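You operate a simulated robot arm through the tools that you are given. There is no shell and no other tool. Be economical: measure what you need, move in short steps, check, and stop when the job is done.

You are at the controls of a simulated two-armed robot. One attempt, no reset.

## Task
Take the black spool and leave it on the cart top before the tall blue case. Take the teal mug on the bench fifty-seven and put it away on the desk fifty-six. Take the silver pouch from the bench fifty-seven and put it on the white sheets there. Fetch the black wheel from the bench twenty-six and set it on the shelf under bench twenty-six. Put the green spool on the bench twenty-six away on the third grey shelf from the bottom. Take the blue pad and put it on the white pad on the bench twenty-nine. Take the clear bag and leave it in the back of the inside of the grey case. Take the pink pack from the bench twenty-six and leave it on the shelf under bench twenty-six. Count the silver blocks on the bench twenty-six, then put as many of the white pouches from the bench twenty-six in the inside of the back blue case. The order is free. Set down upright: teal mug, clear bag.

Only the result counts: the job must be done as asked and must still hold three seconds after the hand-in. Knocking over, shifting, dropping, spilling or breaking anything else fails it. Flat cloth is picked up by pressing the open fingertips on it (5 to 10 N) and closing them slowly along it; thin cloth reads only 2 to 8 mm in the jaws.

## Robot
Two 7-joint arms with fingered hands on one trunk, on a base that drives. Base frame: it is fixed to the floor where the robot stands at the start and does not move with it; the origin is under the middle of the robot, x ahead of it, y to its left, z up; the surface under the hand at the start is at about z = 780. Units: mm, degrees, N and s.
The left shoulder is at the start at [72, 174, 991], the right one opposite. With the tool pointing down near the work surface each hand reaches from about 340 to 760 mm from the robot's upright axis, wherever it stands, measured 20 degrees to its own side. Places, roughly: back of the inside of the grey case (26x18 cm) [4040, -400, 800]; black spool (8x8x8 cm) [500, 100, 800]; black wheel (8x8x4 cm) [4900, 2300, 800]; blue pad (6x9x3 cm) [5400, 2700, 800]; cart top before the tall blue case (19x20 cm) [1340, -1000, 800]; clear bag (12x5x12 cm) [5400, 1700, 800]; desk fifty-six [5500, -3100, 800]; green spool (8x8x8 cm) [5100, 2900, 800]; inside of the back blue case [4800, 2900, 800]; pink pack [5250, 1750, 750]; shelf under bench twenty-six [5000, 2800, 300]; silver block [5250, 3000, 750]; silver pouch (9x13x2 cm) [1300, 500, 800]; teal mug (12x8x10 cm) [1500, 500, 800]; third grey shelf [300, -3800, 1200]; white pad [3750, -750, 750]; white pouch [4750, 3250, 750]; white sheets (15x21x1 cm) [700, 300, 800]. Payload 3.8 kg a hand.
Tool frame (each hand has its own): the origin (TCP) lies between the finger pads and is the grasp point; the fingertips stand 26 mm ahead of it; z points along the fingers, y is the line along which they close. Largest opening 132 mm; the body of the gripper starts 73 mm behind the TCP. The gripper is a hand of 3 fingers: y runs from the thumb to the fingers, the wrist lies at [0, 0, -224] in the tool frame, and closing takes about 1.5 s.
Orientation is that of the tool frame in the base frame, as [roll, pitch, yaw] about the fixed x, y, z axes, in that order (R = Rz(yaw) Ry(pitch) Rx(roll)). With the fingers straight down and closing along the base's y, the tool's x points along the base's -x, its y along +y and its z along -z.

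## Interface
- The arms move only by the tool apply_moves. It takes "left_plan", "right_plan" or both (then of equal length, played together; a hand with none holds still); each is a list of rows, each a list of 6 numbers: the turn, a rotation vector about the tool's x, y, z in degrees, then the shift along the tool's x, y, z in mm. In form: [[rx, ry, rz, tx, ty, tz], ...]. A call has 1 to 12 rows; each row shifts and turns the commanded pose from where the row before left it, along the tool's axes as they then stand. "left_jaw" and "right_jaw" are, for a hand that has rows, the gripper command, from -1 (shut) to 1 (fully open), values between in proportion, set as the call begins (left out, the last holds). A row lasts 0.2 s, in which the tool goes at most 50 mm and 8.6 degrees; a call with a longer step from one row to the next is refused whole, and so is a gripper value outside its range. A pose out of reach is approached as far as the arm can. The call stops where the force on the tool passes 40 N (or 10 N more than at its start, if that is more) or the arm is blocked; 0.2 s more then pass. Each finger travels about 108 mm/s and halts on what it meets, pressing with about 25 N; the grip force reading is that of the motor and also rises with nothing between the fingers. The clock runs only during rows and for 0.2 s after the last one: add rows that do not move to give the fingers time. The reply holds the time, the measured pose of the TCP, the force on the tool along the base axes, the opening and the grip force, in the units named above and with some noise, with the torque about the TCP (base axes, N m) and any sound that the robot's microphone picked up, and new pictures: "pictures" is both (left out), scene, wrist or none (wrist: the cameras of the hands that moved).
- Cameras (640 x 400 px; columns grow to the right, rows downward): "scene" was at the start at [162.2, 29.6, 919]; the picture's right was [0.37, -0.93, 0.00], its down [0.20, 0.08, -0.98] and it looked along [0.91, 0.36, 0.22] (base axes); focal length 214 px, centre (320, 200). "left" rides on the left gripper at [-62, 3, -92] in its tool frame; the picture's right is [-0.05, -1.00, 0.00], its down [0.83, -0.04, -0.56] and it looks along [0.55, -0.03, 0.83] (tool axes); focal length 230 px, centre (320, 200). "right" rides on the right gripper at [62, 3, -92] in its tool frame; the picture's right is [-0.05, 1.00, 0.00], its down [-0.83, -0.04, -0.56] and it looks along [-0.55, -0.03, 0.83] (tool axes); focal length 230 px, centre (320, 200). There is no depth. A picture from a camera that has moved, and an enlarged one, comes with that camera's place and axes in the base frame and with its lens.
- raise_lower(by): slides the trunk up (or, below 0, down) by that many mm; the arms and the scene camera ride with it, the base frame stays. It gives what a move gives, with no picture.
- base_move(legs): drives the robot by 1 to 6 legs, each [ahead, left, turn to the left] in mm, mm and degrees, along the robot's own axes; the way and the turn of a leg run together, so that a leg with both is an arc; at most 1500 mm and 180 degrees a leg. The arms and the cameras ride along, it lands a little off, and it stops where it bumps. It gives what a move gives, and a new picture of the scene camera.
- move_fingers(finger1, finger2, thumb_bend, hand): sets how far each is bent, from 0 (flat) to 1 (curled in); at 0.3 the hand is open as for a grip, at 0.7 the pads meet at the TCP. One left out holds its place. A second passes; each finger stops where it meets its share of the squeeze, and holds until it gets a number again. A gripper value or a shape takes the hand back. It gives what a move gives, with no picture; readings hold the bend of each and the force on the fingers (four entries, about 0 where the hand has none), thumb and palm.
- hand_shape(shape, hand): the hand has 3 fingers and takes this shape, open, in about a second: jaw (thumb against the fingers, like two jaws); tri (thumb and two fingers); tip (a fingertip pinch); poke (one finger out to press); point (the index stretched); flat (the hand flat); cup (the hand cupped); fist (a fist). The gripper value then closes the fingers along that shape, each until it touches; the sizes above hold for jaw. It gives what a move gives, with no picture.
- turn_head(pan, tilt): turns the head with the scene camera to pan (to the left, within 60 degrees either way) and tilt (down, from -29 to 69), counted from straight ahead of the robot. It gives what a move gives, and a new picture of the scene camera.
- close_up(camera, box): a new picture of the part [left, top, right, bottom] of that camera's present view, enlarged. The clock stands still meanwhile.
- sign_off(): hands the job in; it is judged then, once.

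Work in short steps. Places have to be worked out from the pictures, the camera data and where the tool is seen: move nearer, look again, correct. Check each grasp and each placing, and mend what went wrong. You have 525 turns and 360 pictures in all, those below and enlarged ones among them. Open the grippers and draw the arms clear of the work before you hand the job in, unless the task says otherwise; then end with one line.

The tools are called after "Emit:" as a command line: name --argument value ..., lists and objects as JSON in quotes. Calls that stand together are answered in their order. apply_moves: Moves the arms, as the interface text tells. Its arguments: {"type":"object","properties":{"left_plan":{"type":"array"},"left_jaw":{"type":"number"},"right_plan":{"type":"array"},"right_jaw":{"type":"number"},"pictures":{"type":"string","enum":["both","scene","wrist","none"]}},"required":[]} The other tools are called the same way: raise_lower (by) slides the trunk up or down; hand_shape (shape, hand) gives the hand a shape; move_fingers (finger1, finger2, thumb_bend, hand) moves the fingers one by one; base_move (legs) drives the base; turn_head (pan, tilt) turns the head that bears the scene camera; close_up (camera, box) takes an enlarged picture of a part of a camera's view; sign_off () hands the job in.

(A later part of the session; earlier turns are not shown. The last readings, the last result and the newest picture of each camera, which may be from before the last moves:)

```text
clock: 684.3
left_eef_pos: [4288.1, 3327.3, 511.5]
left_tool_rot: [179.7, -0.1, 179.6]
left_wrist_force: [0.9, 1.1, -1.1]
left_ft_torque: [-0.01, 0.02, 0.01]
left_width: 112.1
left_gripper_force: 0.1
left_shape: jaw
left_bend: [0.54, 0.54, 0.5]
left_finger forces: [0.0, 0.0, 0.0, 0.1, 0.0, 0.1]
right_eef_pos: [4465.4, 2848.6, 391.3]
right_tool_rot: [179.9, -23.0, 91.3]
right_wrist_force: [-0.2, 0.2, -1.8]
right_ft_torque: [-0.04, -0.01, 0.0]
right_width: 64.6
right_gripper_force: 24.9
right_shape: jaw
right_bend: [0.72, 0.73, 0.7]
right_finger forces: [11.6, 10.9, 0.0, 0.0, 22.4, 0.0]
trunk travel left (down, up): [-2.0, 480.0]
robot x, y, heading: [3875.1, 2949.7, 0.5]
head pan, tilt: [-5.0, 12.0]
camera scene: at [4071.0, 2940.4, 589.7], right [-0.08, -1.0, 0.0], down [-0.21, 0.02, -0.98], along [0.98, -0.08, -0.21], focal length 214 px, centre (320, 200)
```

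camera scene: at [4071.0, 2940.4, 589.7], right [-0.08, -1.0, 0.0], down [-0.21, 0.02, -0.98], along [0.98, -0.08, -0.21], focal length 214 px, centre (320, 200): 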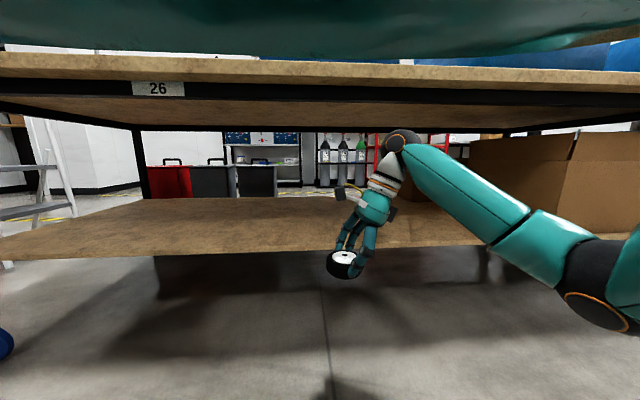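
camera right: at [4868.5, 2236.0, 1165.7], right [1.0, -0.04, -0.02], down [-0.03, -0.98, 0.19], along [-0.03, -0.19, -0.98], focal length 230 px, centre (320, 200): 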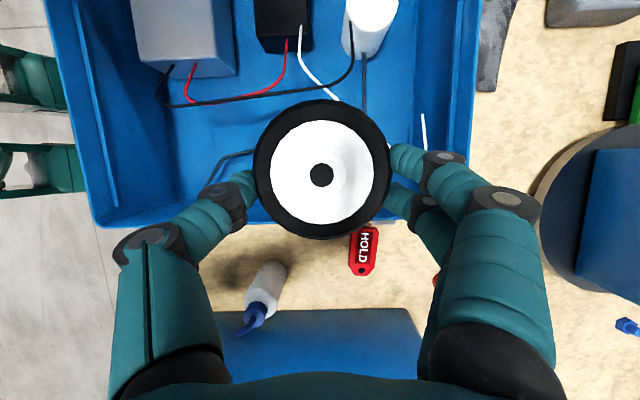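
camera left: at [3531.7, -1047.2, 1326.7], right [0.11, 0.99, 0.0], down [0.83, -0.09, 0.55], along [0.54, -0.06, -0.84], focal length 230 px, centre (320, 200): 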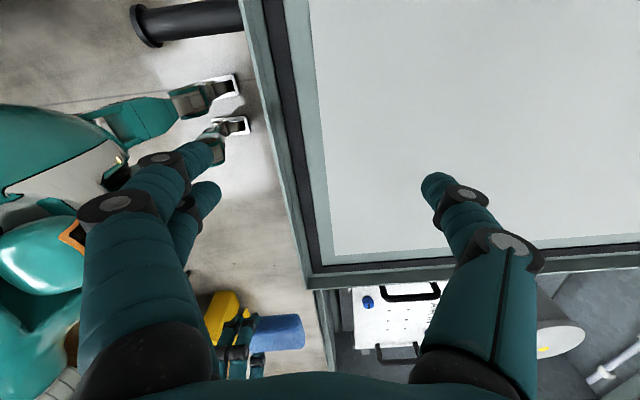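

The left wrist would come near the bench edge if I drove far, so I drive only 210 mm and extend the right arm for the rest.

Emit:
base_move --legs '[[210, 0, -0.5]]'

Emit:
apply_moves --right_plan '[[0, 0, 0, 0, 30, 0], [0, 0, 0, 0, 30, 0], [0, 0, 0, 0, 0, 0]]' --pictures "both"

```text
clock: 685.9
left_eef_pos: [4503.1, 3324.6, 511.7]
left_tool_rot: [179.8, -0.2, 179.0]
left_wrist_force: [-0.7, 0.7, 0.5]
left_ft_torque: [-0.05, 0.02, -0.01]
left_width: 112.0
left_gripper_force: 0.1
left_shape: jaw
left_bend: [0.54, 0.54, 0.5]
left_finger forces: [0.1, 0.0, 0.0, 0.0, 0.0, 0.1]
right_eef_pos: [4674.0, 2844.6, 391.1]
right_tool_rot: [179.9, -23.1, 90.6]
right_wrist_force: [0.5, -0.5, -1.4]
right_ft_torque: [0.02, 0.0, 0.0]
right_width: 64.8
right_gripper_force: 24.4
right_shape: jaw
right_bend: [0.72, 0.73, 0.7]
right_finger forces: [11.5, 10.9, 0.1, 0.0, 22.4, 0.0]
trunk travel left (down, up): [-2.0, 480.0]
robot x, y, heading: [4087.9, 2949.8, 0.2]
head pan, tilt: [-5.0, 12.0]
camera scene: at [4281.3, 2939.4, 589.7], right [-0.09, -1.0, 0.0], down [-0.21, 0.02, -0.98], along [0.97, -0.09, -0.21], focal length 214 px, centre (320, 200)
```

scene: 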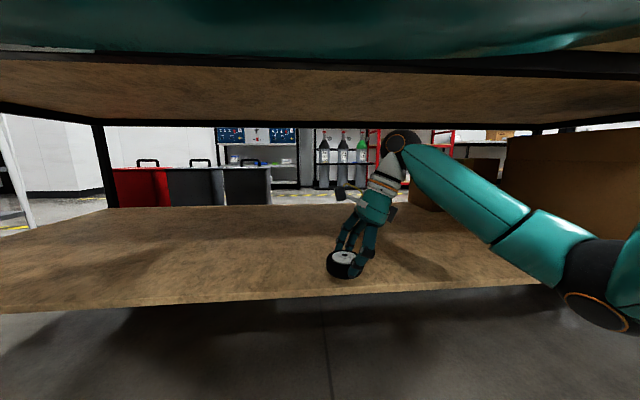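

```text
clock: 686.7
left_eef_pos: [4502.0, 3325.9, 513.5]
left_tool_rot: [179.7, -0.2, 178.9]
left_wrist_force: [-0.4, -0.9, 0.0]
left_ft_torque: [-0.03, 0.01, -0.03]
left_width: 111.9
left_gripper_force: 0.2
left_shape: jaw
left_bend: [0.54, 0.54, 0.5]
left_finger forces: [0.0, 0.0, 0.0, 0.0, 0.0, 0.0]
right_eef_pos: [4733.5, 2843.7, 393.1]
right_tool_rot: [180.0, -22.9, 90.6]
right_wrist_force: [-0.3, 1.0, -1.2]
right_ft_torque: [-0.02, -0.01, 0.0]
right_width: 65.0
right_gripper_force: 25.3
right_shape: jaw
right_bend: [0.72, 0.73, 0.7]
right_finger forces: [11.7, 10.9, 0.1, 0.0, 22.4, 0.1]
trunk travel left (down, up): [-2.0, 480.0]
robot x, y, heading: [4088.5, 2950.0, 0.1]
head pan, tilt: [-5.0, 12.0]
camera scene: at [4281.3, 2939.4, 589.7], right [-0.09, -1.0, 0.0], down [-0.21, 0.02, -0.98], along [0.97, -0.09, -0.21], focal length 214 px, centre (320, 200)
camera right: at [4735.7, 2864.6, 500.7], right [1.0, -0.04, -0.02], down [-0.03, -0.98, 0.19], along [-0.03, -0.18, -0.98], focal length 230 px, centre (320, 200)
```

scene: 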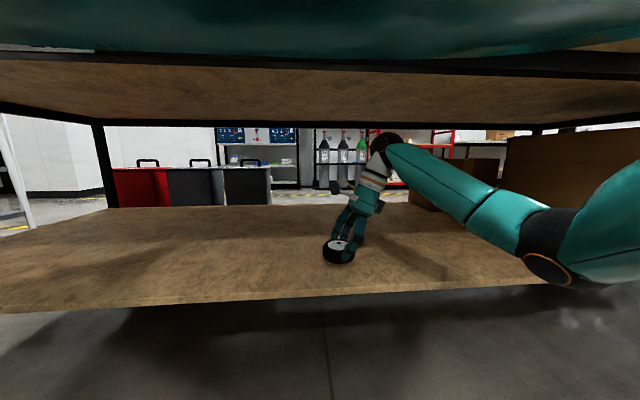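
right: 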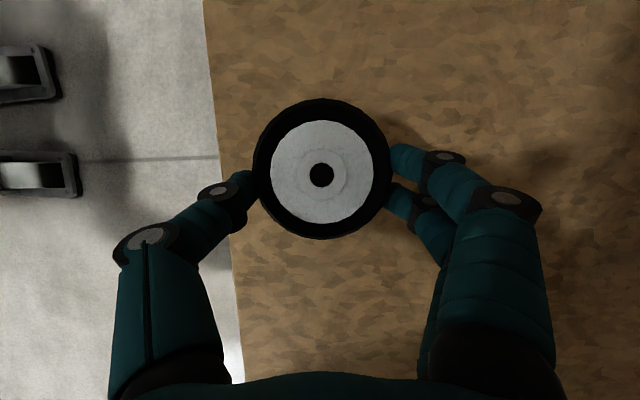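

Wheel is 85 mm inside the shelf edge. Extend 30 more and lower.

Emit:
apply_moves --right_plan '[[0, 0, 0, 0, 30, 0], [0, 0, 0, -6, 0, 14], [0, 0, 0, -6, 0, 14], [0, 0, 0, -2, 0, 4.6], [0, 0, 0, 0, 0, 0]]' --pictures "wrist"

```text
clock: 687.9
left_eef_pos: [4501.4, 3324.8, 513.6]
left_tool_rot: [179.8, 0.0, 179.0]
left_wrist_force: [0.3, 0.3, 0.1]
left_ft_torque: [0.0, 0.0, 0.01]
left_width: 112.1
left_gripper_force: 0.1
left_shape: jaw
left_bend: [0.54, 0.54, 0.5]
left_finger forces: [0.1, 0.0, 0.0, 0.0, 0.0, 0.0]
right_eef_pos: [4765.1, 2846.2, 362.8]
right_tool_rot: [179.2, -23.5, 91.0]
right_wrist_force: [-3.9, -3.9, 39.0]
right_ft_torque: [0.2, 0.27, 0.04]
right_width: 64.7
right_gripper_force: 25.0
right_shape: jaw
right_bend: [0.73, 0.74, 0.71]
right_finger forces: [12.8, 13.4, 0.0, 0.1, 29.4, 0.0]
trunk travel left (down, up): [-2.0, 480.0]
robot x, y, heading: [4083.7, 2946.4, 0.1]
head pan, tilt: [-5.0, 12.0]
camera right: at [4766.1, 2865.2, 471.2], right [1.0, -0.04, -0.01], down [-0.03, -0.98, 0.18], along [-0.01, -0.18, -0.98], focal length 230 px, centre (320, 200)
```

right: 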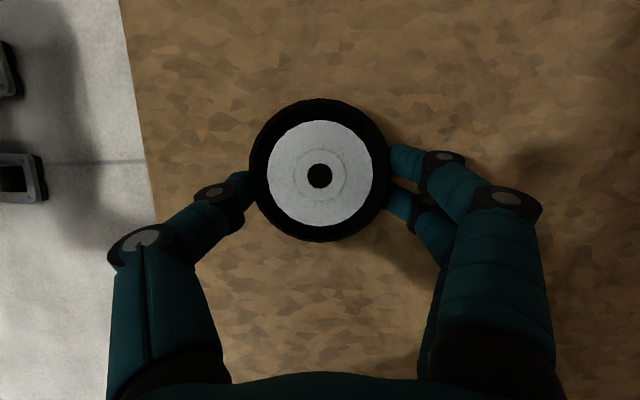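

Contact (39 N). Ease up 3 mm and open.

Emit:
apply_moves --right_plan '[[0, 0, 0, 1.2, 0, -2.8], [0, 0, 0, 0, 0, 0]]' --pictures "none"

Emit:
apply_moves --right_plan '[[0, 0, 0, 0, 0, 0], [0, 0, 0, 0, 0, 0], [0, 0, 0, 0, 0, 0], [0, 0, 0, 0, 0, 0]]' --right_jaw 0.7 --pictures "wrist"

```text
clock: 688.5
left_eef_pos: [4500.8, 3325.3, 512.5]
left_tool_rot: [179.8, 0.1, 179.0]
left_wrist_force: [0.3, -0.3, 0.5]
left_ft_torque: [-0.03, -0.02, -0.01]
left_width: 112.0
left_gripper_force: 0.0
left_shape: jaw
left_bend: [0.54, 0.54, 0.5]
left_finger forces: [0.1, 0.0, 0.1, 0.0, 0.1, 0.0]
right_eef_pos: [4764.8, 2846.2, 363.3]
right_tool_rot: [179.5, -23.2, 90.9]
right_wrist_force: [0.9, 0.5, 30.2]
right_ft_torque: [0.21, 0.07, -0.03]
right_width: 64.6
right_gripper_force: 25.0
right_shape: jaw
right_bend: [0.73, 0.74, 0.71]
right_finger forces: [13.6, 13.2, 0.0, 0.1, 26.1, 0.0]
trunk travel left (down, up): [-2.0, 480.0]
robot x, y, heading: [4089.5, 2950.0, -0.2]
head pan, tilt: [-5.0, 12.0]
```

```text
clock: 689.5
left_eef_pos: [4501.5, 3324.5, 513.3]
left_tool_rot: [179.8, -0.1, 179.0]
left_wrist_force: [-0.1, -0.1, -0.2]
left_ft_torque: [-0.02, 0.0, 0.01]
left_width: 111.9
left_gripper_force: 0.1
left_shape: jaw
left_bend: [0.54, 0.54, 0.5]
left_finger forces: [0.0, 0.1, 0.0, 0.1, 0.0, 0.0]
right_eef_pos: [4763.2, 2844.4, 361.6]
right_tool_rot: [179.8, -23.2, 90.8]
right_wrist_force: [-9.3, 1.1, 21.5]
right_ft_torque: [-0.06, -0.7, 0.03]
right_width: 101.6
right_gripper_force: 0.1
right_shape: jaw
right_bend: [0.54, 0.72, 0.5]
right_finger forces: [0.0, 22.5, 0.0, 0.0, 0.0, 0.1]
trunk travel left (down, up): [-2.0, 480.0]
robot x, y, heading: [4087.0, 2951.2, -0.1]
head pan, tilt: [-5.0, 12.0]
camera right: at [4765.5, 2864.5, 469.3], right [1.0, -0.04, -0.02], down [-0.03, -0.98, 0.19], along [-0.02, -0.18, -0.98], focal length 230 px, centre (320, 200)
```

right: 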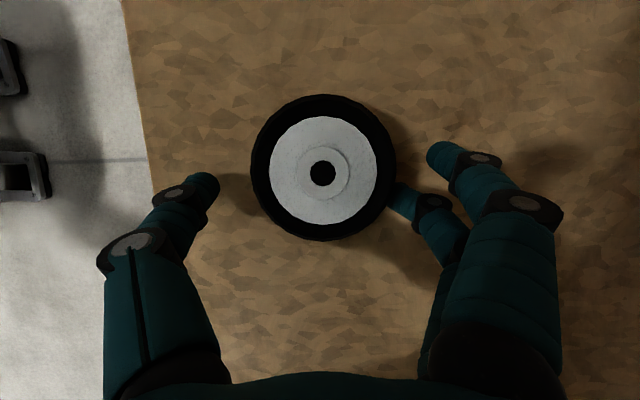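

One finger is braced on the shelf; raising slightly lets it open, then I withdraw upward and back.

Emit:
apply_moves --right_plan '[[0, 0, 0, 3, 0, -7], [0, 0, 0, 0, 0, 0], [0, 0, 0, 0, 0, 0], [0, 0, 0, 6, 0, -14], [0, 0, 0, 8, 0, -18]]' --right_jaw 1 --pictures "wrist"

```text
clock: 690.7
left_eef_pos: [4501.3, 3324.6, 511.7]
left_tool_rot: [179.8, -0.2, 178.9]
left_wrist_force: [-0.3, 0.1, 0.1]
left_ft_torque: [0.01, 0.04, 0.02]
left_width: 111.9
left_gripper_force: 0.2
left_shape: jaw
left_bend: [0.54, 0.54, 0.5]
left_finger forces: [0.0, 0.1, 0.0, 0.0, 0.1, 0.0]
right_eef_pos: [4765.0, 2845.4, 401.7]
right_tool_rot: [180.0, -23.2, 90.7]
right_wrist_force: [-0.2, 0.0, -0.2]
right_ft_torque: [-0.03, 0.01, -0.02]
right_width: 131.9
right_gripper_force: 0.1
right_shape: jaw
right_bend: [0.3, 0.3, 0.3]
right_finger forces: [0.1, 0.1, 0.0, 0.1, 0.0, 0.0]
trunk travel left (down, up): [-2.0, 480.0]
robot x, y, heading: [4089.8, 2945.9, 0.1]
head pan, tilt: [-5.0, 12.0]
camera right: at [4766.6, 2864.7, 510.0], right [1.0, -0.04, -0.02], down [-0.03, -0.98, 0.19], along [-0.03, -0.18, -0.98], focal length 230 px, centre (320, 200)
```

right: 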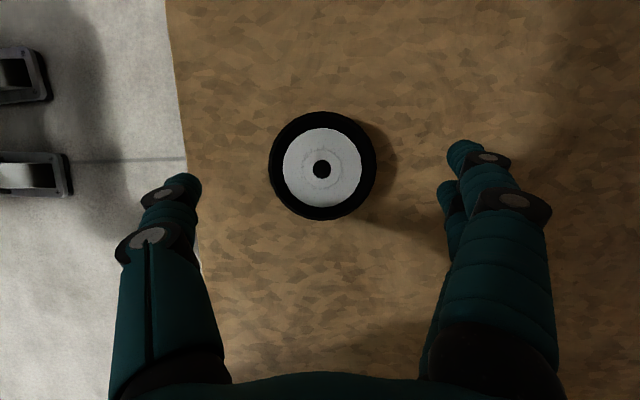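

The wheel lies on the shelf. I lift 15 mm more and drive back out.

Emit:
apply_moves --right_plan '[[0, 0, 0, 6, 0, -14], [0, 0, 0, 0, 0, 0]]' --pictures "none"

Emit:
base_move --legs '[[-280, 0, 0]]'

```text
clock: 691.3
left_eef_pos: [4502.2, 3324.8, 511.8]
left_tool_rot: [179.9, -0.2, 179.1]
left_wrist_force: [-0.2, 0.4, 0.8]
left_ft_torque: [-0.01, -0.01, 0.0]
left_width: 112.0
left_gripper_force: 0.2
left_shape: jaw
left_bend: [0.54, 0.54, 0.5]
left_finger forces: [0.1, 0.1, 0.0, 0.0, 0.1, 0.0]
right_eef_pos: [4764.7, 2845.3, 417.0]
right_tool_rot: [179.9, -23.0, 90.8]
right_wrist_force: [-1.2, 0.6, 0.1]
right_ft_torque: [0.01, 0.03, -0.03]
right_width: 131.7
right_gripper_force: 0.1
right_shape: jaw
right_bend: [0.3, 0.3, 0.3]
right_finger forces: [0.1, 0.0, 0.0, 0.1, 0.0, 0.0]
trunk travel left (down, up): [-2.0, 480.0]
robot x, y, heading: [4088.1, 2947.5, -0.2]
head pan, tilt: [-5.0, 12.0]
```

```text
clock: 693.3
left_eef_pos: [4227.2, 3325.1, 511.7]
left_tool_rot: [179.8, -0.3, 179.0]
left_wrist_force: [1.2, -0.4, 0.3]
left_ft_torque: [0.01, 0.01, -0.03]
left_width: 112.1
left_gripper_force: 0.0
left_shape: jaw
left_bend: [0.54, 0.54, 0.5]
left_finger forces: [0.0, 0.0, 0.1, 0.0, 0.1, 0.0]
right_eef_pos: [4488.3, 2843.8, 417.3]
right_tool_rot: [179.9, -23.1, 90.7]
right_wrist_force: [0.1, 0.0, 0.8]
right_ft_torque: [-0.01, 0.0, -0.04]
right_width: 131.8
right_gripper_force: 0.1
right_shape: jaw
right_bend: [0.3, 0.3, 0.3]
right_finger forces: [0.1, 0.1, 0.1, 0.1, 0.1, 0.0]
trunk travel left (down, up): [-2.0, 480.0]
robot x, y, heading: [3810.4, 2947.0, 0.0]
head pan, tilt: [-5.0, 12.0]
camera scene: at [4005.0, 2939.6, 589.7], right [-0.09, -1.0, 0.0], down [-0.21, 0.02, -0.98], along [0.97, -0.09, -0.21], focal length 214 px, centre (320, 200)
```

scene: 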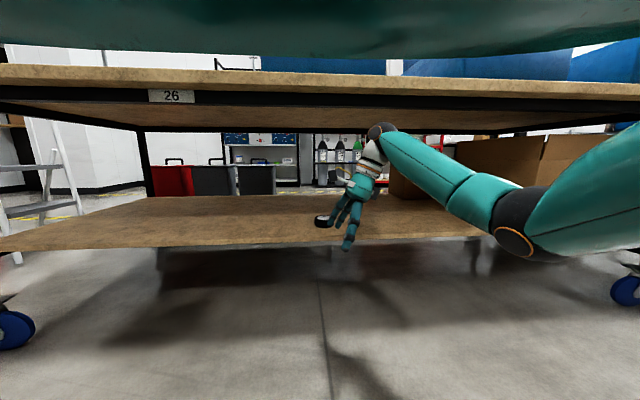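

Wheel confirmed on the shelf. I back a bit, raise the trunk, and straighten the right hand.

Emit:
base_move --legs '[[-80, 0, 0]]'

Emit:
raise_lower --by 400

Emit:
apply_moves --right_plan '[[0, -7.7, 0, 0, 0, -40], [0, -7.7, 0, 0, 0, -40], [0, -7.7, 0, 0, 0, -20], [0, 0, -8.5, 0, 0, 0], [0, 0, -8.5, 0, 0, 0], [0, 0, -8.5, 0, 0, 0], [0, 0, -8.5, 0, 0, 0], [0, 0, -8.5, 0, 0, 0], [0, 0, -8.5, 0, 0, 0], [0, 0, -8.5, 0, 0, 0], [0, 0, -8.5, 0, 0, 0], [0, 0, -8.5, 0, 0, 0]]' --pictures "none"

Emit:
raise_lower --by 80

Emit:
turn_head --pan 15 --tilt 20

```text
clock: 694.3
left_eef_pos: [4147.5, 3324.7, 513.6]
left_tool_rot: [179.8, -0.2, 178.9]
left_wrist_force: [0.1, 0.8, 0.6]
left_ft_torque: [0.0, -0.01, 0.01]
left_width: 112.0
left_gripper_force: 0.0
left_shape: jaw
left_bend: [0.54, 0.54, 0.5]
left_finger forces: [0.0, 0.0, 0.0, 0.0, 0.0, 0.0]
right_eef_pos: [4408.4, 2844.6, 417.5]
right_tool_rot: [179.9, -23.1, 90.6]
right_wrist_force: [-0.6, 0.5, -0.1]
right_ft_torque: [-0.01, -0.02, 0.02]
right_width: 131.9
right_gripper_force: 0.0
right_shape: jaw
right_bend: [0.3, 0.3, 0.3]
right_finger forces: [0.0, 0.0, 0.0, 0.2, 0.0, 0.0]
trunk travel left (down, up): [-2.0, 480.0]
robot x, y, heading: [3732.8, 2948.6, -0.4]
head pan, tilt: [-5.0, 12.0]
camera scene: at [3925.9, 2939.4, 589.7], right [-0.09, -1.0, 0.0], down [-0.21, 0.02, -0.98], along [0.97, -0.09, -0.21], focal length 214 px, centre (320, 200)
```

scene: 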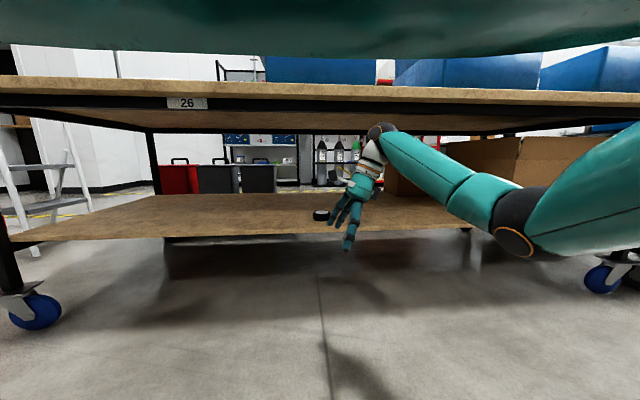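

```text
clock: 698.2
left_eef_pos: [4147.1, 3324.5, 911.4]
left_tool_rot: [179.9, -0.1, 178.9]
left_wrist_force: [1.3, 0.4, -0.4]
left_ft_torque: [0.0, -0.03, 0.02]
left_width: 111.9
left_gripper_force: 0.1
left_shape: jaw
left_bend: [0.54, 0.54, 0.5]
left_finger forces: [0.1, 0.0, 0.0, 0.0, 0.1, 0.1]
right_eef_pos: [4408.8, 2844.7, 817.1]
right_tool_rot: [-180.0, -23.0, 90.6]
right_wrist_force: [0.0, 0.9, -0.5]
right_ft_torque: [-0.01, 0.02, -0.01]
right_width: 131.9
right_gripper_force: 0.0
right_shape: jaw
right_bend: [0.3, 0.3, 0.3]
right_finger forces: [0.0, 0.0, 0.0, 0.1, 0.1, 0.0]
trunk travel left (down, up): [-402.0, 80.0]
robot x, y, heading: [3732.3, 2950.0, -0.3]
head pan, tilt: [-5.0, 12.0]
```

```text
clock: 700.8
left_eef_pos: [4147.9, 3324.5, 912.2]
left_tool_rot: [179.8, -0.2, 178.9]
left_wrist_force: [-0.4, 0.5, -0.2]
left_ft_torque: [-0.02, 0.0, 0.02]
left_width: 112.2
left_gripper_force: 0.0
left_shape: jaw
left_bend: [0.54, 0.54, 0.5]
left_finger forces: [0.1, 0.1, 0.0, 0.0, 0.1, 0.1]
right_eef_pos: [4408.9, 2816.3, 911.8]
right_tool_rot: [180.0, 0.1, 167.2]
right_wrist_force: [-0.3, -0.6, 0.0]
right_ft_torque: [-0.01, 0.03, -0.02]
right_width: 131.9
right_gripper_force: 0.1
right_shape: jaw
right_bend: [0.3, 0.3, 0.3]
right_finger forces: [0.0, 0.0, 0.0, 0.0, 0.0, 0.0]
trunk travel left (down, up): [-402.0, 80.0]
robot x, y, heading: [3731.1, 2949.6, 0.1]
head pan, tilt: [-5.0, 12.0]
```

```text
clock: 701.9
left_eef_pos: [4147.0, 3325.3, 990.4]
left_tool_rot: [179.7, -0.4, 178.9]
left_wrist_force: [0.2, 0.0, 0.1]
left_ft_torque: [-0.02, 0.05, -0.02]
left_width: 111.9
left_gripper_force: 0.1
left_shape: jaw
left_bend: [0.54, 0.54, 0.5]
left_finger forces: [0.0, 0.1, 0.1, 0.0, 0.0, 0.0]
right_eef_pos: [4399.5, 2815.2, 1119.7]
right_tool_rot: [177.7, 10.8, 166.9]
right_wrist_force: [-0.2, 0.5, -1.0]
right_ft_torque: [0.02, 0.03, -0.05]
right_width: 131.5
right_gripper_force: 0.0
right_shape: jaw
right_bend: [0.3, 0.3, 0.3]
right_finger forces: [0.0, 0.1, 0.0, 0.0, 0.0, 0.0]
trunk travel left (down, up): [-482.0, 0.0]
robot x, y, heading: [3734.5, 2952.1, -0.2]
head pan, tilt: [-5.0, 12.0]
```

```text
clock: 702.8
left_eef_pos: [4148.2, 3324.8, 991.5]
left_tool_rot: [179.8, -0.2, 178.8]
left_wrist_force: [-0.2, -0.3, 0.4]
left_ft_torque: [0.0, -0.01, -0.01]
left_width: 111.9
left_gripper_force: 0.2
left_shape: jaw
left_bend: [0.54, 0.54, 0.5]
left_finger forces: [0.0, 0.0, 0.1, 0.0, 0.0, 0.1]
right_eef_pos: [4398.0, 2816.1, 1121.6]
right_tool_rot: [177.4, 11.0, 166.9]
right_wrist_force: [0.4, 0.3, -0.3]
right_ft_torque: [-0.01, 0.01, 0.02]
right_width: 131.8
right_gripper_force: 0.1
right_shape: jaw
right_bend: [0.3, 0.3, 0.3]
right_finger forces: [0.0, 0.1, 0.1, 0.0, 0.0, 0.0]
trunk travel left (down, up): [-482.0, 0.0]
robot x, y, heading: [3728.1, 2950.0, -0.1]
head pan, tilt: [15.0, 20.0]
camera scene: at [3929.5, 2971.6, 1085.4], right [0.26, -0.97, 0.0], down [-0.33, -0.09, -0.94], along [0.91, 0.24, -0.34], focal length 214 px, centre (320, 200)
```

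scene: 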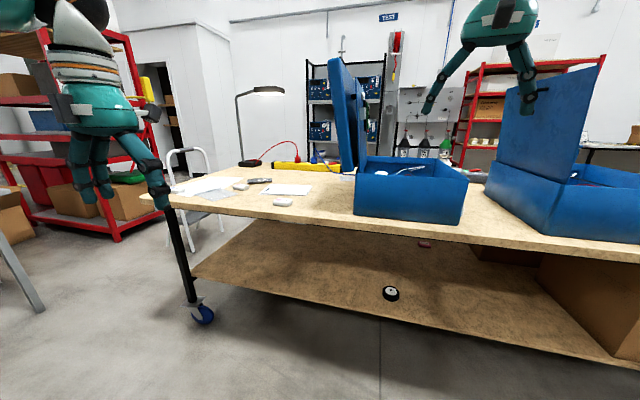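

Three white pouches lie at about (4632, 3307), (4790, 3590) and (4651, 3834). I level and retract the right hand, then drive so both nearest ones are reachable.

Emit:
apply_moves --right_plan '[[1.3, 5.5, -6.5, 40, 0, 0], [1.3, 5.5, -6.5, 40, 0, 0], [0, 0, 0, 44, 0, 0], [0, 0, 0, 44, 0, 0], [0, 0, 0, 44, 0, 0]]' --pictures "none"

Emit:
base_move --legs '[[0, 490, 0], [460, 0, 0]]'

Emit:
raise_lower --by -90

Emit:
apply_moves --right_plan '[[0, 0, 0, 0, 0, 0]]' --pictures "wrist"

```text
clock: 704.0
left_eef_pos: [4147.9, 3324.0, 992.7]
left_tool_rot: [179.9, -0.2, 178.9]
left_wrist_force: [-0.7, -0.2, 0.1]
left_ft_torque: [0.02, -0.03, 0.02]
left_width: 112.0
left_gripper_force: 0.1
left_shape: jaw
left_bend: [0.54, 0.54, 0.5]
left_finger forces: [0.1, 0.0, 0.0, 0.0, 0.1, 0.1]
right_eef_pos: [4186.6, 2827.9, 1109.8]
right_tool_rot: [-178.5, 0.1, -180.0]
right_wrist_force: [-0.1, -0.8, 0.7]
right_ft_torque: [0.01, -0.06, 0.02]
right_width: 132.0
right_gripper_force: 0.1
right_shape: jaw
right_bend: [0.3, 0.3, 0.3]
right_finger forces: [0.1, 0.0, 0.0, 0.0, 0.0, 0.0]
trunk travel left (down, up): [-482.0, 0.0]
robot x, y, heading: [3731.8, 2948.3, 0.2]
head pan, tilt: [15.0, 20.0]
```

```text
clock: 711.3
left_eef_pos: [4610.7, 3812.3, 993.8]
left_tool_rot: [179.9, 0.1, 179.1]
left_wrist_force: [0.9, 0.3, 1.1]
left_ft_torque: [0.01, 0.01, 0.01]
left_width: 111.9
left_gripper_force: 0.1
left_shape: jaw
left_bend: [0.54, 0.54, 0.5]
left_finger forces: [0.1, 0.0, 0.1, 0.1, 0.0, 0.0]
right_eef_pos: [4652.9, 3318.1, 1113.7]
right_tool_rot: [-178.6, 0.7, -179.7]
right_wrist_force: [1.1, -0.7, -0.1]
right_ft_torque: [0.0, 0.0, 0.01]
right_width: 131.7
right_gripper_force: 0.0
right_shape: jaw
right_bend: [0.3, 0.3, 0.3]
right_finger forces: [0.1, 0.1, 0.1, 0.1, 0.0, 0.1]
trunk travel left (down, up): [-482.0, 0.0]
robot x, y, heading: [4198.0, 3438.1, -0.1]
head pan, tilt: [15.0, 20.0]
stopped in leg 2: the robot was blocked; the commanded pose is now the measured one
camera scene: at [4393.4, 3460.5, 1086.5], right [0.26, -0.97, 0.0], down [-0.33, -0.09, -0.94], along [0.91, 0.24, -0.34], focal length 214 px, centre (320, 200)
```

scene: 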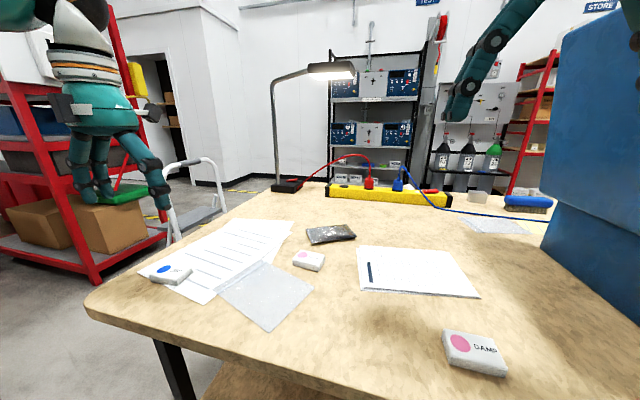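

```text
clock: 712.5
left_eef_pos: [4602.7, 3814.2, 908.3]
left_tool_rot: [-180.0, 0.8, 179.0]
left_wrist_force: [0.9, -0.6, 0.0]
left_ft_torque: [0.02, 0.02, 0.01]
left_width: 112.2
left_gripper_force: 0.1
left_shape: jaw
left_bend: [0.54, 0.54, 0.5]
left_finger forces: [0.0, 0.0, 0.1, 0.0, 0.0, 0.1]
right_eef_pos: [4643.0, 3317.8, 1027.8]
right_tool_rot: [-178.4, 1.3, 179.9]
right_wrist_force: [0.2, -0.8, -0.2]
right_ft_torque: [-0.01, 0.0, 0.02]
right_width: 132.1
right_gripper_force: 0.1
right_shape: jaw
right_bend: [0.3, 0.3, 0.3]
right_finger forces: [0.1, 0.0, 0.0, 0.0, 0.0, 0.1]
trunk travel left (down, up): [-392.0, 90.0]
robot x, y, heading: [4201.8, 3438.0, 0.1]
head pan, tilt: [15.0, 20.0]
```

```text
clock: 713.0
left_eef_pos: [4603.0, 3815.1, 908.5]
left_tool_rot: [179.9, 0.8, 179.2]
left_wrist_force: [-0.7, -0.2, -0.3]
left_ft_torque: [0.0, -0.01, 0.03]
left_width: 112.1
left_gripper_force: 0.1
left_shape: jaw
left_bend: [0.54, 0.54, 0.5]
left_finger forces: [0.0, 0.1, 0.0, 0.0, 0.0, 0.0]
right_eef_pos: [4642.0, 3315.4, 1027.9]
right_tool_rot: [-178.4, 1.2, 179.9]
right_wrist_force: [1.1, -0.3, 0.7]
right_ft_torque: [-0.02, -0.02, -0.02]
right_width: 131.8
right_gripper_force: 0.1
right_shape: jaw
right_bend: [0.3, 0.3, 0.3]
right_finger forces: [0.0, 0.0, 0.0, 0.1, 0.0, 0.1]
trunk travel left (down, up): [-392.0, 90.0]
robot x, y, heading: [4200.7, 3434.6, 0.0]
head pan, tilt: [15.0, 20.0]
camera right: at [4578.8, 3321.7, 1118.0], right [0.05, 1.0, -0.03], down [0.82, -0.03, 0.57], along [0.57, -0.05, -0.82], focal length 230 px, centre (320, 200)
```

right: 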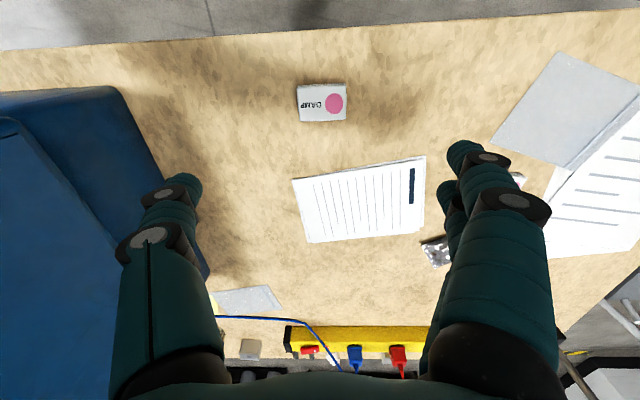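

Back off the bump slightly; the near pouch is at (4646, 3313), right under the hand. Descend on it.

Emit:
base_move --legs '[[-15, 0, 0]]'

Emit:
apply_moves --right_plan '[[-1.6, 1.2, 0, -20, 0, 30], [0, 0, 0, 0, 0, 45], [0, 0, 0, 0, 0, 45], [0, 0, 0, 0, 0, 45]]' --pictures "wrist"

```text
clock: 713.7
left_eef_pos: [4597.3, 3814.2, 903.3]
left_tool_rot: [179.9, 0.1, 179.2]
left_wrist_force: [-0.1, 0.0, -0.2]
left_ft_torque: [-0.03, -0.02, 0.0]
left_width: 112.2
left_gripper_force: 0.1
left_shape: jaw
left_bend: [0.54, 0.54, 0.5]
left_finger forces: [0.1, 0.0, 0.0, 0.0, 0.0, 0.0]
right_eef_pos: [4639.5, 3318.6, 1021.7]
right_tool_rot: [-178.6, 0.4, -179.7]
right_wrist_force: [1.1, -0.2, 0.5]
right_ft_torque: [0.01, 0.0, 0.0]
right_width: 131.9
right_gripper_force: 0.0
right_shape: jaw
right_bend: [0.3, 0.3, 0.3]
right_finger forces: [0.0, 0.0, 0.0, 0.0, 0.1, 0.0]
trunk travel left (down, up): [-392.0, 90.0]
robot x, y, heading: [4188.6, 3435.7, 0.0]
head pan, tilt: [15.0, 20.0]
camera scene: at [4369.8, 3460.9, 964.5], right [0.26, -0.97, 0.0], down [-0.33, -0.09, -0.94], along [0.91, 0.25, -0.34], focal length 214 px, centre (320, 200)
```

scene: 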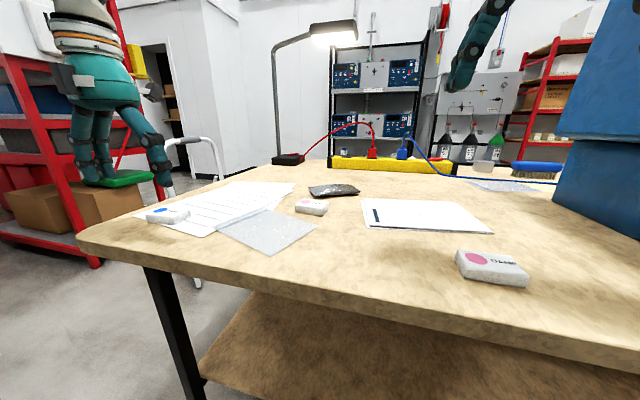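

```text
clock: 714.7
left_eef_pos: [4601.0, 3813.7, 901.7]
left_tool_rot: [179.8, -0.3, 179.2]
left_wrist_force: [0.6, -0.1, 0.3]
left_ft_torque: [0.01, 0.02, 0.0]
left_width: 112.1
left_gripper_force: 0.0
left_shape: jaw
left_bend: [0.54, 0.54, 0.5]
left_finger forces: [0.0, 0.0, 0.0, 0.1, 0.0, 0.0]
right_eef_pos: [4658.6, 3316.5, 853.8]
right_tool_rot: [179.8, -0.9, -179.6]
right_wrist_force: [-0.1, 0.3, -0.6]
right_ft_torque: [0.02, 0.0, -0.02]
right_width: 131.8
right_gripper_force: 0.1
right_shape: jaw
right_bend: [0.3, 0.3, 0.3]
right_finger forces: [0.1, 0.0, 0.0, 0.1, 0.1, 0.1]
trunk travel left (down, up): [-392.0, 90.0]
robot x, y, heading: [4187.8, 3436.5, 0.1]
head pan, tilt: [15.0, 20.0]
camera right: at [4599.4, 3319.3, 947.6], right [0.05, 1.0, 0.0], down [0.84, -0.04, 0.54], along [0.54, -0.02, -0.84], focal length 230 px, centre (320, 200)
```

right: 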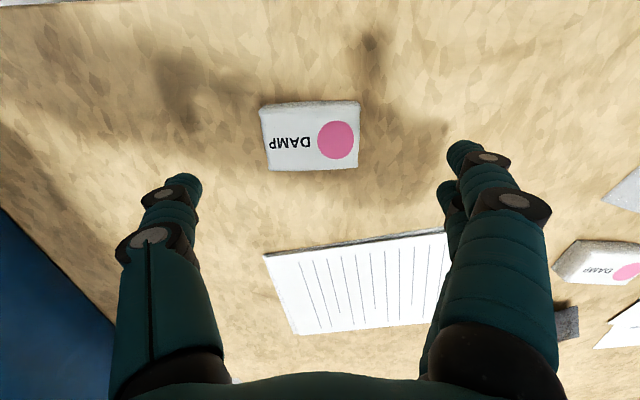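

Correct by (−12, −5) mm, lower, and grip.

Emit:
apply_moves --right_plan '[[0, -0.9, 0, 12, -5, 20], [0, 0, 0, 0, 0, 26], [0, 0, 0, 0, 0, 0]]' --pictures "none"

Emit:
apply_moves --right_plan '[[0, 0, 0, 0, 0, 0], [0, 0, 0, 0, 0, 0], [0, 0, 0, 0, 0, 0], [0, 0, 0, 0, 0, 0], [0, 0, 0, 0, 0, 0], [0, 0, 0, 0, 0, 0]]' --right_jaw -1 --pictures "wrist"

```text
clock: 715.5
left_eef_pos: [4602.1, 3813.4, 903.1]
left_tool_rot: [179.7, -0.2, 179.2]
left_wrist_force: [0.3, -0.4, 0.1]
left_ft_torque: [0.03, 0.0, 0.02]
left_width: 112.3
left_gripper_force: 0.0
left_shape: jaw
left_bend: [0.54, 0.54, 0.5]
left_finger forces: [0.0, 0.1, 0.0, 0.0, 0.1, 0.0]
right_eef_pos: [4647.4, 3311.8, 810.5]
right_tool_rot: [179.7, 0.0, -179.8]
right_wrist_force: [0.5, 0.9, -0.6]
right_ft_torque: [0.0, 0.01, 0.03]
right_width: 132.1
right_gripper_force: 0.0
right_shape: jaw
right_bend: [0.3, 0.3, 0.3]
right_finger forces: [0.1, 0.0, 0.0, 0.0, 0.0, 0.0]
trunk travel left (down, up): [-392.0, 90.0]
robot x, y, heading: [4184.0, 3435.5, 0.3]
head pan, tilt: [15.0, 20.0]
```

```text
clock: 716.9
left_eef_pos: [4600.9, 3813.5, 902.4]
left_tool_rot: [180.0, -0.2, 179.2]
left_wrist_force: [-0.2, 0.8, -0.1]
left_ft_torque: [-0.01, -0.02, -0.02]
left_width: 112.2
left_gripper_force: 0.1
left_shape: jaw
left_bend: [0.54, 0.54, 0.5]
left_finger forces: [0.0, 0.1, 0.0, 0.0, 0.0, 0.1]
right_eef_pos: [4648.6, 3311.4, 810.1]
right_tool_rot: [179.8, -0.2, -179.7]
right_wrist_force: [0.3, 0.3, -0.3]
right_ft_torque: [-0.01, -0.02, 0.01]
right_width: 59.7
right_gripper_force: 24.6
right_shape: jaw
right_bend: [0.73, 0.73, 0.7]
right_finger forces: [11.2, 11.3, 0.0, 0.0, 22.7, 0.1]
trunk travel left (down, up): [-392.0, 90.0]
robot x, y, heading: [4188.6, 3432.9, -0.1]
head pan, tilt: [15.0, 20.0]
camera right: at [4586.0, 3313.2, 902.2], right [0.05, 1.0, 0.0], down [0.83, -0.04, 0.55], along [0.55, -0.02, -0.83], focal length 230 px, centre (320, 200)
```

right: 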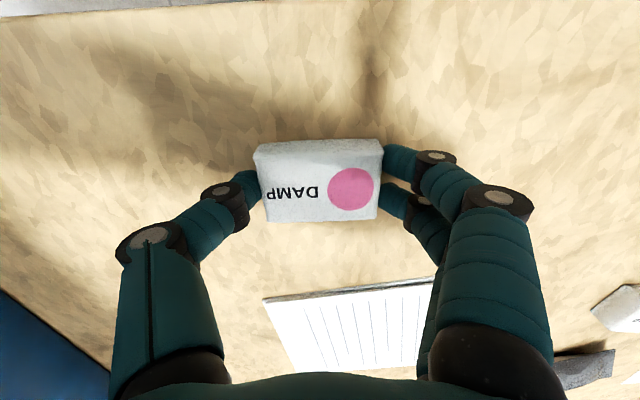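

Gripped. I lift it while moving the left hand above the second pouch (≈(4790, 3590)).

Emit:
apply_moves --left_plan '[[0, 0, 0, -31, -37, -5], [0, 0, 0, -31, -37, -5], [0, 0, 0, -31, -37, -5], [0, 0, 0, -31, -37, -5], [0, 0, 0, -31, -37, 0], [0, 0, 0, -28, -36, 0]]' --right_plan '[[0, 0, 0, 0, 0, -35], [0, 0, 0, 0, 0, -40], [0, 0, 0, 0, 0, -40], [0, 0, 0, 0, 0, -40], [0, 0, 0, 0, 0, -40], [0, 0, 0, 0, 0, -20]]' --left_jaw 1 --pictures "wrist"

```text
clock: 718.3
left_eef_pos: [4783.4, 3587.5, 919.5]
left_tool_rot: [179.7, -0.2, 179.1]
left_wrist_force: [-0.3, -0.3, 0.0]
left_ft_torque: [-0.02, -0.01, -0.01]
left_width: 132.0
left_gripper_force: 0.0
left_shape: jaw
left_bend: [0.3, 0.3, 0.3]
left_finger forces: [0.1, 0.0, 0.0, 0.1, 0.0, 0.1]
right_eef_pos: [4650.7, 3311.3, 1024.5]
right_tool_rot: [179.8, -0.2, -179.7]
right_wrist_force: [-0.7, -0.3, 0.5]
right_ft_torque: [0.01, 0.01, 0.01]
right_width: 59.7
right_gripper_force: 25.2
right_shape: jaw
right_bend: [0.73, 0.73, 0.7]
right_finger forces: [11.3, 11.4, 0.1, 0.1, 22.7, 0.0]
trunk travel left (down, up): [-392.0, 90.0]
robot x, y, heading: [4188.4, 3435.8, 0.2]
head pan, tilt: [15.0, 20.0]
camera right: at [4589.0, 3312.8, 1115.4], right [0.05, 1.0, 0.0], down [0.83, -0.04, 0.55], along [0.55, -0.02, -0.83], focal length 230 px, centre (320, 200)
camera left: at [4845.6, 3590.5, 1011.0], right [0.04, -1.0, 0.0], down [-0.83, -0.03, 0.56], along [-0.56, -0.02, -0.83], focal length 230 px, centre (320, 200)
```

right: 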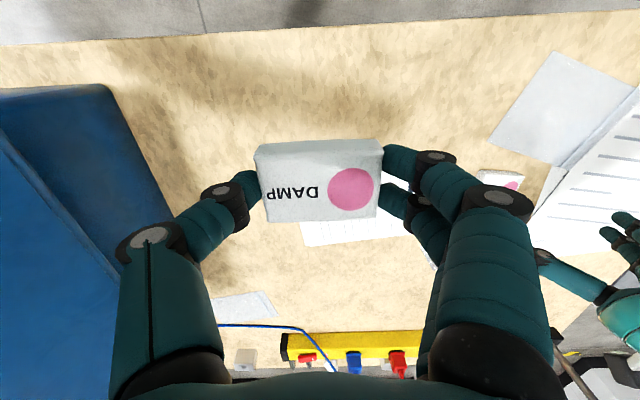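
left: 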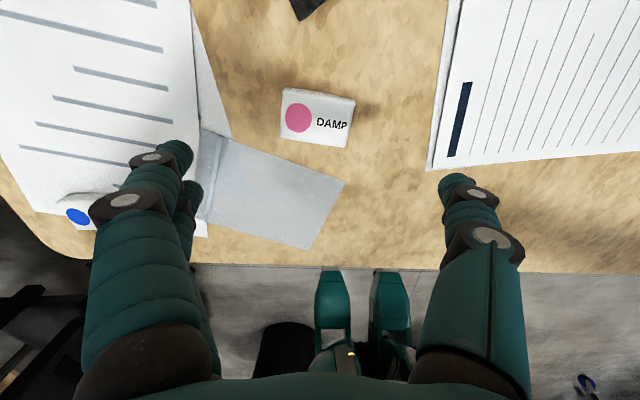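

Second pouch at (4790, 3590), turned ~8°. I turn the hand 8°, narrow to ~100 mm and go down.

Emit:
apply_moves --left_plan '[[0, 0, 8, -7, 2, 20], [0, 0, 0, 0, 0, 40], [0, 0, 0, 0, 0, 40], [0, 0, 0, 0, 0, 10], [0, 0, 0, 0, 0, 0]]' --left_jaw 0.5 --pictures "wrist"

Emit:
apply_moves --left_plan '[[0, 0, 0, 0, 0, 0], [0, 0, 0, 0, 0, 0], [0, 0, 0, 0, 0, 0], [0, 0, 0, 0, 0, 0], [0, 0, 0, 0, 0, 0]]' --left_jaw -1 --pictures "wrist"

```text
clock: 719.5
left_eef_pos: [4788.5, 3592.4, 809.9]
left_tool_rot: [179.9, -0.2, 171.2]
left_wrist_force: [0.2, -0.2, -0.6]
left_ft_torque: [0.03, -0.01, -0.01]
left_width: 99.4
left_gripper_force: 0.1
left_shape: jaw
left_bend: [0.63, 0.63, 0.6]
left_finger forces: [0.0, 0.0, 0.1, 0.1, 0.0, 0.0]
right_eef_pos: [4649.5, 3311.2, 1023.1]
right_tool_rot: [179.8, -0.2, -179.7]
right_wrist_force: [-0.1, 1.0, -0.8]
right_ft_torque: [0.0, 0.02, 0.0]
right_width: 59.6
right_gripper_force: 25.1
right_shape: jaw
right_bend: [0.73, 0.73, 0.7]
right_finger forces: [11.2, 11.4, 0.0, 0.0, 22.6, 0.0]
trunk travel left (down, up): [-392.0, 90.0]
robot x, y, heading: [4187.8, 3436.0, 0.1]
head pan, tilt: [15.0, 20.0]
camera left: at [4849.5, 3585.4, 901.3], right [-0.1, -0.99, 0.0], down [-0.83, 0.08, 0.56], along [-0.55, 0.06, -0.83], focal length 230 px, centre (320, 200)
```

left: 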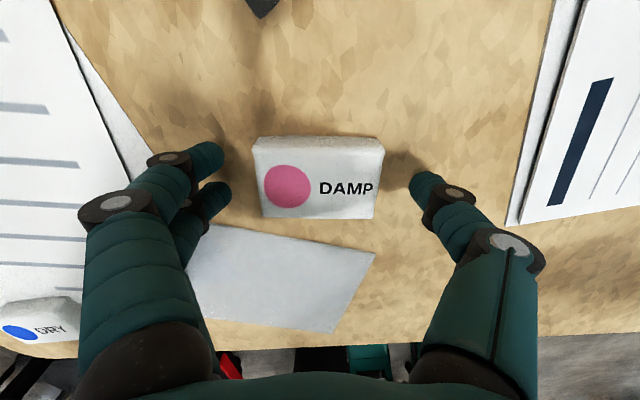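

```text
clock: 720.7
left_eef_pos: [4789.2, 3591.2, 810.8]
left_tool_rot: [179.9, -0.2, 171.3]
left_wrist_force: [-1.1, -0.6, 0.4]
left_ft_torque: [0.03, 0.01, 0.03]
left_width: 60.0
left_gripper_force: 25.0
left_shape: jaw
left_bend: [0.73, 0.73, 0.7]
left_finger forces: [11.2, 11.4, 0.0, 0.0, 22.6, 0.1]
right_eef_pos: [4649.5, 3312.0, 1023.8]
right_tool_rot: [180.0, -0.2, -179.7]
right_wrist_force: [0.3, -0.1, -0.3]
right_ft_torque: [0.01, -0.04, 0.02]
right_width: 59.7
right_gripper_force: 25.5
right_shape: jaw
right_bend: [0.73, 0.73, 0.7]
right_finger forces: [11.2, 11.4, 0.0, 0.0, 22.6, 0.0]
trunk travel left (down, up): [-392.0, 90.0]
robot x, y, heading: [4184.2, 3437.7, 0.0]
head pan, tilt: [15.0, 20.0]
camera left: at [4849.5, 3585.2, 901.8], right [-0.1, -0.99, 0.0], down [-0.83, 0.08, 0.56], along [-0.55, 0.06, -0.83], focal length 230 px, centre (320, 200)
```

left: 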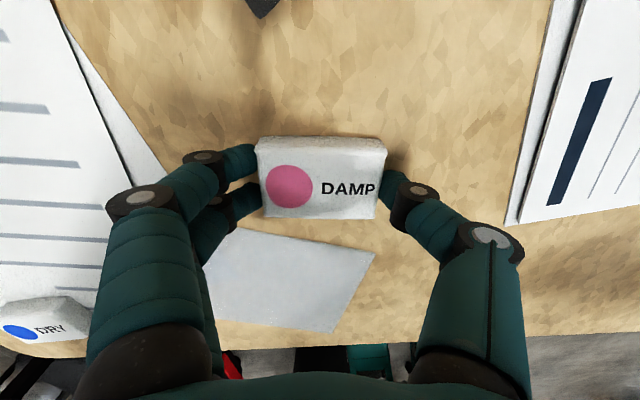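

Both pouches held. I lift and pull both hands back so they pass in front of the lid.

Emit:
apply_moves --left_plan '[[0, 0, 0, 0, 0, -30], [0, 0, 0, 0, 0, -45], [0, 0, 0, 0, 0, -45], [0, 0, 0, 10, 0, -45], [0, 0, 0, 45, 0, -15], [0, 0, 0, 48, 0, 0], [0, 0, 0, 48, 0, 0], [0, 0, 0, 48, 0, 0], [0, 0, 0, 48, 0, 0]]' --right_plan '[[0, 0, 0, 0, 0, 0], [0, 0, 0, 0, 0, 0], [0, 0, 0, 0, 0, 0], [0, 0, 0, 0, 0, 0], [0, 0, 0, 0, 0, 0], [0, 0, 0, 30, 0, 0], [0, 0, 0, 30, 0, 0], [0, 0, 0, 30, 0, 0], [0, 0, 0, 20, 0, 0]]' --pictures "none"

Emit:
base_move --legs '[[0, -430, 0]]'

Emit:
apply_moves --right_plan '[[0, 0, 0, 0, 0, -30]]' --pictures "wrist"

```text
clock: 722.7
left_eef_pos: [4543.4, 3630.8, 991.2]
left_tool_rot: [179.9, -0.2, 171.2]
left_wrist_force: [-0.8, 0.3, -0.9]
left_ft_torque: [0.0, 0.03, 0.01]
left_width: 59.6
left_gripper_force: 25.2
left_shape: jaw
left_bend: [0.73, 0.73, 0.7]
left_finger forces: [11.2, 11.3, 0.1, 0.1, 22.7, 0.0]
right_eef_pos: [4537.8, 3311.6, 1023.3]
right_tool_rot: [179.9, -0.2, -179.8]
right_wrist_force: [-0.3, 0.1, -0.5]
right_ft_torque: [0.01, 0.01, 0.02]
right_width: 59.4
right_gripper_force: 24.9
right_shape: jaw
right_bend: [0.73, 0.73, 0.7]
right_finger forces: [11.2, 11.5, 0.0, 0.0, 22.6, 0.0]
trunk travel left (down, up): [-392.0, 90.0]
robot x, y, heading: [4191.3, 3437.7, -0.3]
head pan, tilt: [15.0, 20.0]
```

```text
clock: 727.0
left_eef_pos: [4545.9, 3201.5, 991.8]
left_tool_rot: [179.9, -0.2, 171.8]
left_wrist_force: [0.4, 0.2, -0.6]
left_ft_torque: [0.0, -0.01, -0.02]
left_width: 59.7
left_gripper_force: 25.2
left_shape: jaw
left_bend: [0.73, 0.73, 0.7]
left_finger forces: [11.1, 11.4, 0.0, 0.1, 22.5, 0.0]
right_eef_pos: [4543.4, 2882.1, 1022.7]
right_tool_rot: [179.8, -0.2, -179.0]
right_wrist_force: [-0.2, 0.2, -1.1]
right_ft_torque: [0.04, 0.01, 0.0]
right_width: 59.7
right_gripper_force: 25.0
right_shape: jaw
right_bend: [0.73, 0.73, 0.7]
right_finger forces: [11.1, 11.5, 0.0, 0.1, 22.6, 0.1]
trunk travel left (down, up): [-392.0, 90.0]
robot x, y, heading: [4192.8, 3001.3, 1.1]
head pan, tilt: [15.0, 20.0]
camera scene: at [4377.3, 3030.0, 964.0], right [0.27, -0.96, 0.0], down [-0.33, -0.09, -0.94], along [0.9, 0.26, -0.34], focal length 214 px, centre (320, 200)
```

scene: 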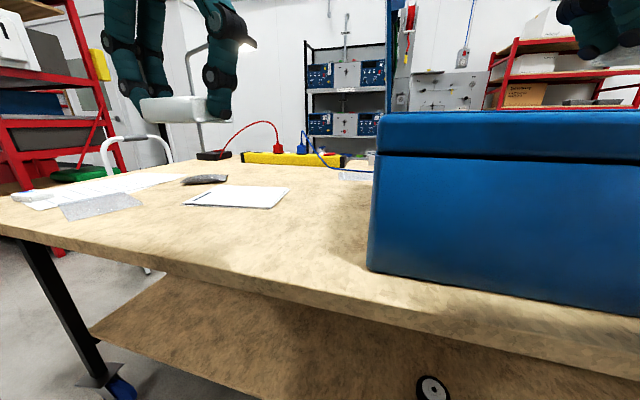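

```text
clock: 727.5
left_eef_pos: [4546.2, 3202.4, 992.6]
left_tool_rot: [179.9, -0.2, 171.8]
left_wrist_force: [-1.0, 0.5, -0.2]
left_ft_torque: [0.01, 0.01, -0.03]
left_width: 59.7
left_gripper_force: 24.8
left_shape: jaw
left_bend: [0.73, 0.73, 0.7]
left_finger forces: [11.3, 11.5, 0.1, 0.1, 22.6, 0.1]
right_eef_pos: [4542.8, 2884.1, 1053.2]
right_tool_rot: [179.9, -0.1, -179.0]
right_wrist_force: [0.5, 0.4, -0.6]
right_ft_torque: [-0.01, -0.03, 0.0]
right_width: 59.6
right_gripper_force: 24.9
right_shape: jaw
right_bend: [0.73, 0.73, 0.7]
right_finger forces: [11.2, 11.4, 0.1, 0.0, 22.6, 0.1]
trunk travel left (down, up): [-392.0, 90.0]
robot x, y, heading: [4186.4, 3006.4, 0.9]
head pan, tilt: [15.0, 20.0]
camera right: at [4481.2, 2884.3, 1145.3], right [0.03, 1.0, 0.0], down [0.83, -0.03, 0.55], along [0.55, -0.02, -0.83], focal length 230 px, centre (320, 200)
```

right: 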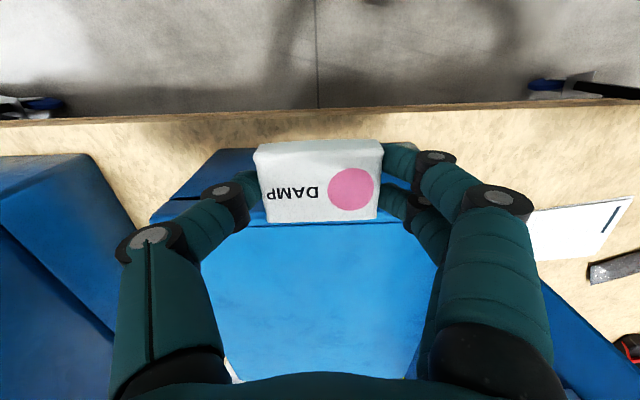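

I need a proper look at this left case; I turn the head to it.

Emit:
raise_lower --by 90

Emit:
turn_head --pan -15 --tilt 28

```text
clock: 728.7
left_eef_pos: [4546.4, 3201.9, 1080.8]
left_tool_rot: [179.9, -0.3, 171.7]
left_wrist_force: [0.6, -0.3, -0.5]
left_ft_torque: [-0.03, 0.01, -0.01]
left_width: 59.8
left_gripper_force: 25.0
left_shape: jaw
left_bend: [0.73, 0.73, 0.7]
left_finger forces: [11.3, 11.4, 0.0, 0.0, 22.7, 0.0]
right_eef_pos: [4544.5, 2882.5, 1142.5]
right_tool_rot: [179.8, -0.3, -179.0]
right_wrist_force: [-0.5, 0.8, 0.0]
right_ft_torque: [-0.02, 0.04, 0.02]
right_width: 59.3
right_gripper_force: 25.0
right_shape: jaw
right_bend: [0.73, 0.73, 0.7]
right_finger forces: [11.2, 11.4, 0.1, 0.1, 22.5, 0.0]
trunk travel left (down, up): [-482.0, 0.0]
robot x, y, heading: [4192.2, 3003.6, 0.7]
head pan, tilt: [15.0, 20.0]
```

```text
clock: 729.6
left_eef_pos: [4547.1, 3200.8, 1081.4]
left_tool_rot: [179.8, -0.2, 171.7]
left_wrist_force: [0.4, -0.6, -0.4]
left_ft_torque: [0.0, 0.02, 0.01]
left_width: 59.7
left_gripper_force: 24.6
left_shape: jaw
left_bend: [0.73, 0.73, 0.7]
left_finger forces: [11.2, 11.3, 0.0, 0.1, 22.6, 0.0]
right_eef_pos: [4543.9, 2883.0, 1143.7]
right_tool_rot: [179.8, -0.1, -179.1]
right_wrist_force: [0.2, 0.3, 0.4]
right_ft_torque: [-0.01, -0.01, -0.02]
right_width: 59.5
right_gripper_force: 25.2
right_shape: jaw
right_bend: [0.73, 0.73, 0.7]
right_finger forces: [11.2, 11.5, 0.0, 0.0, 22.5, 0.1]
trunk travel left (down, up): [-482.0, 0.0]
robot x, y, heading: [4192.6, 3002.2, 0.8]
head pan, tilt: [-15.0, 28.0]
camera scene: at [4387.0, 2982.6, 1072.4], right [-0.24, -0.97, 0.0], down [-0.46, 0.11, -0.88], along [0.86, -0.22, -0.47], focal length 214 px, centre (320, 200)
```

scene: 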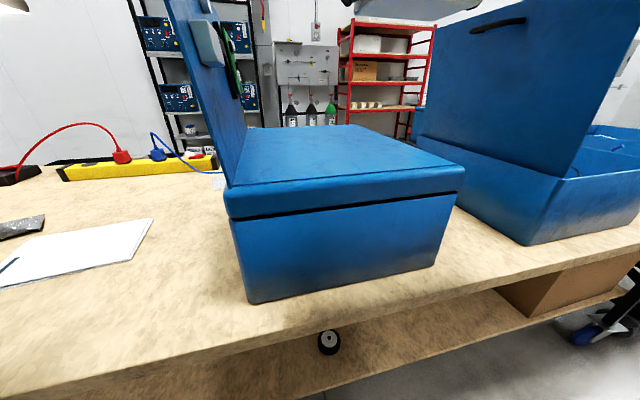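

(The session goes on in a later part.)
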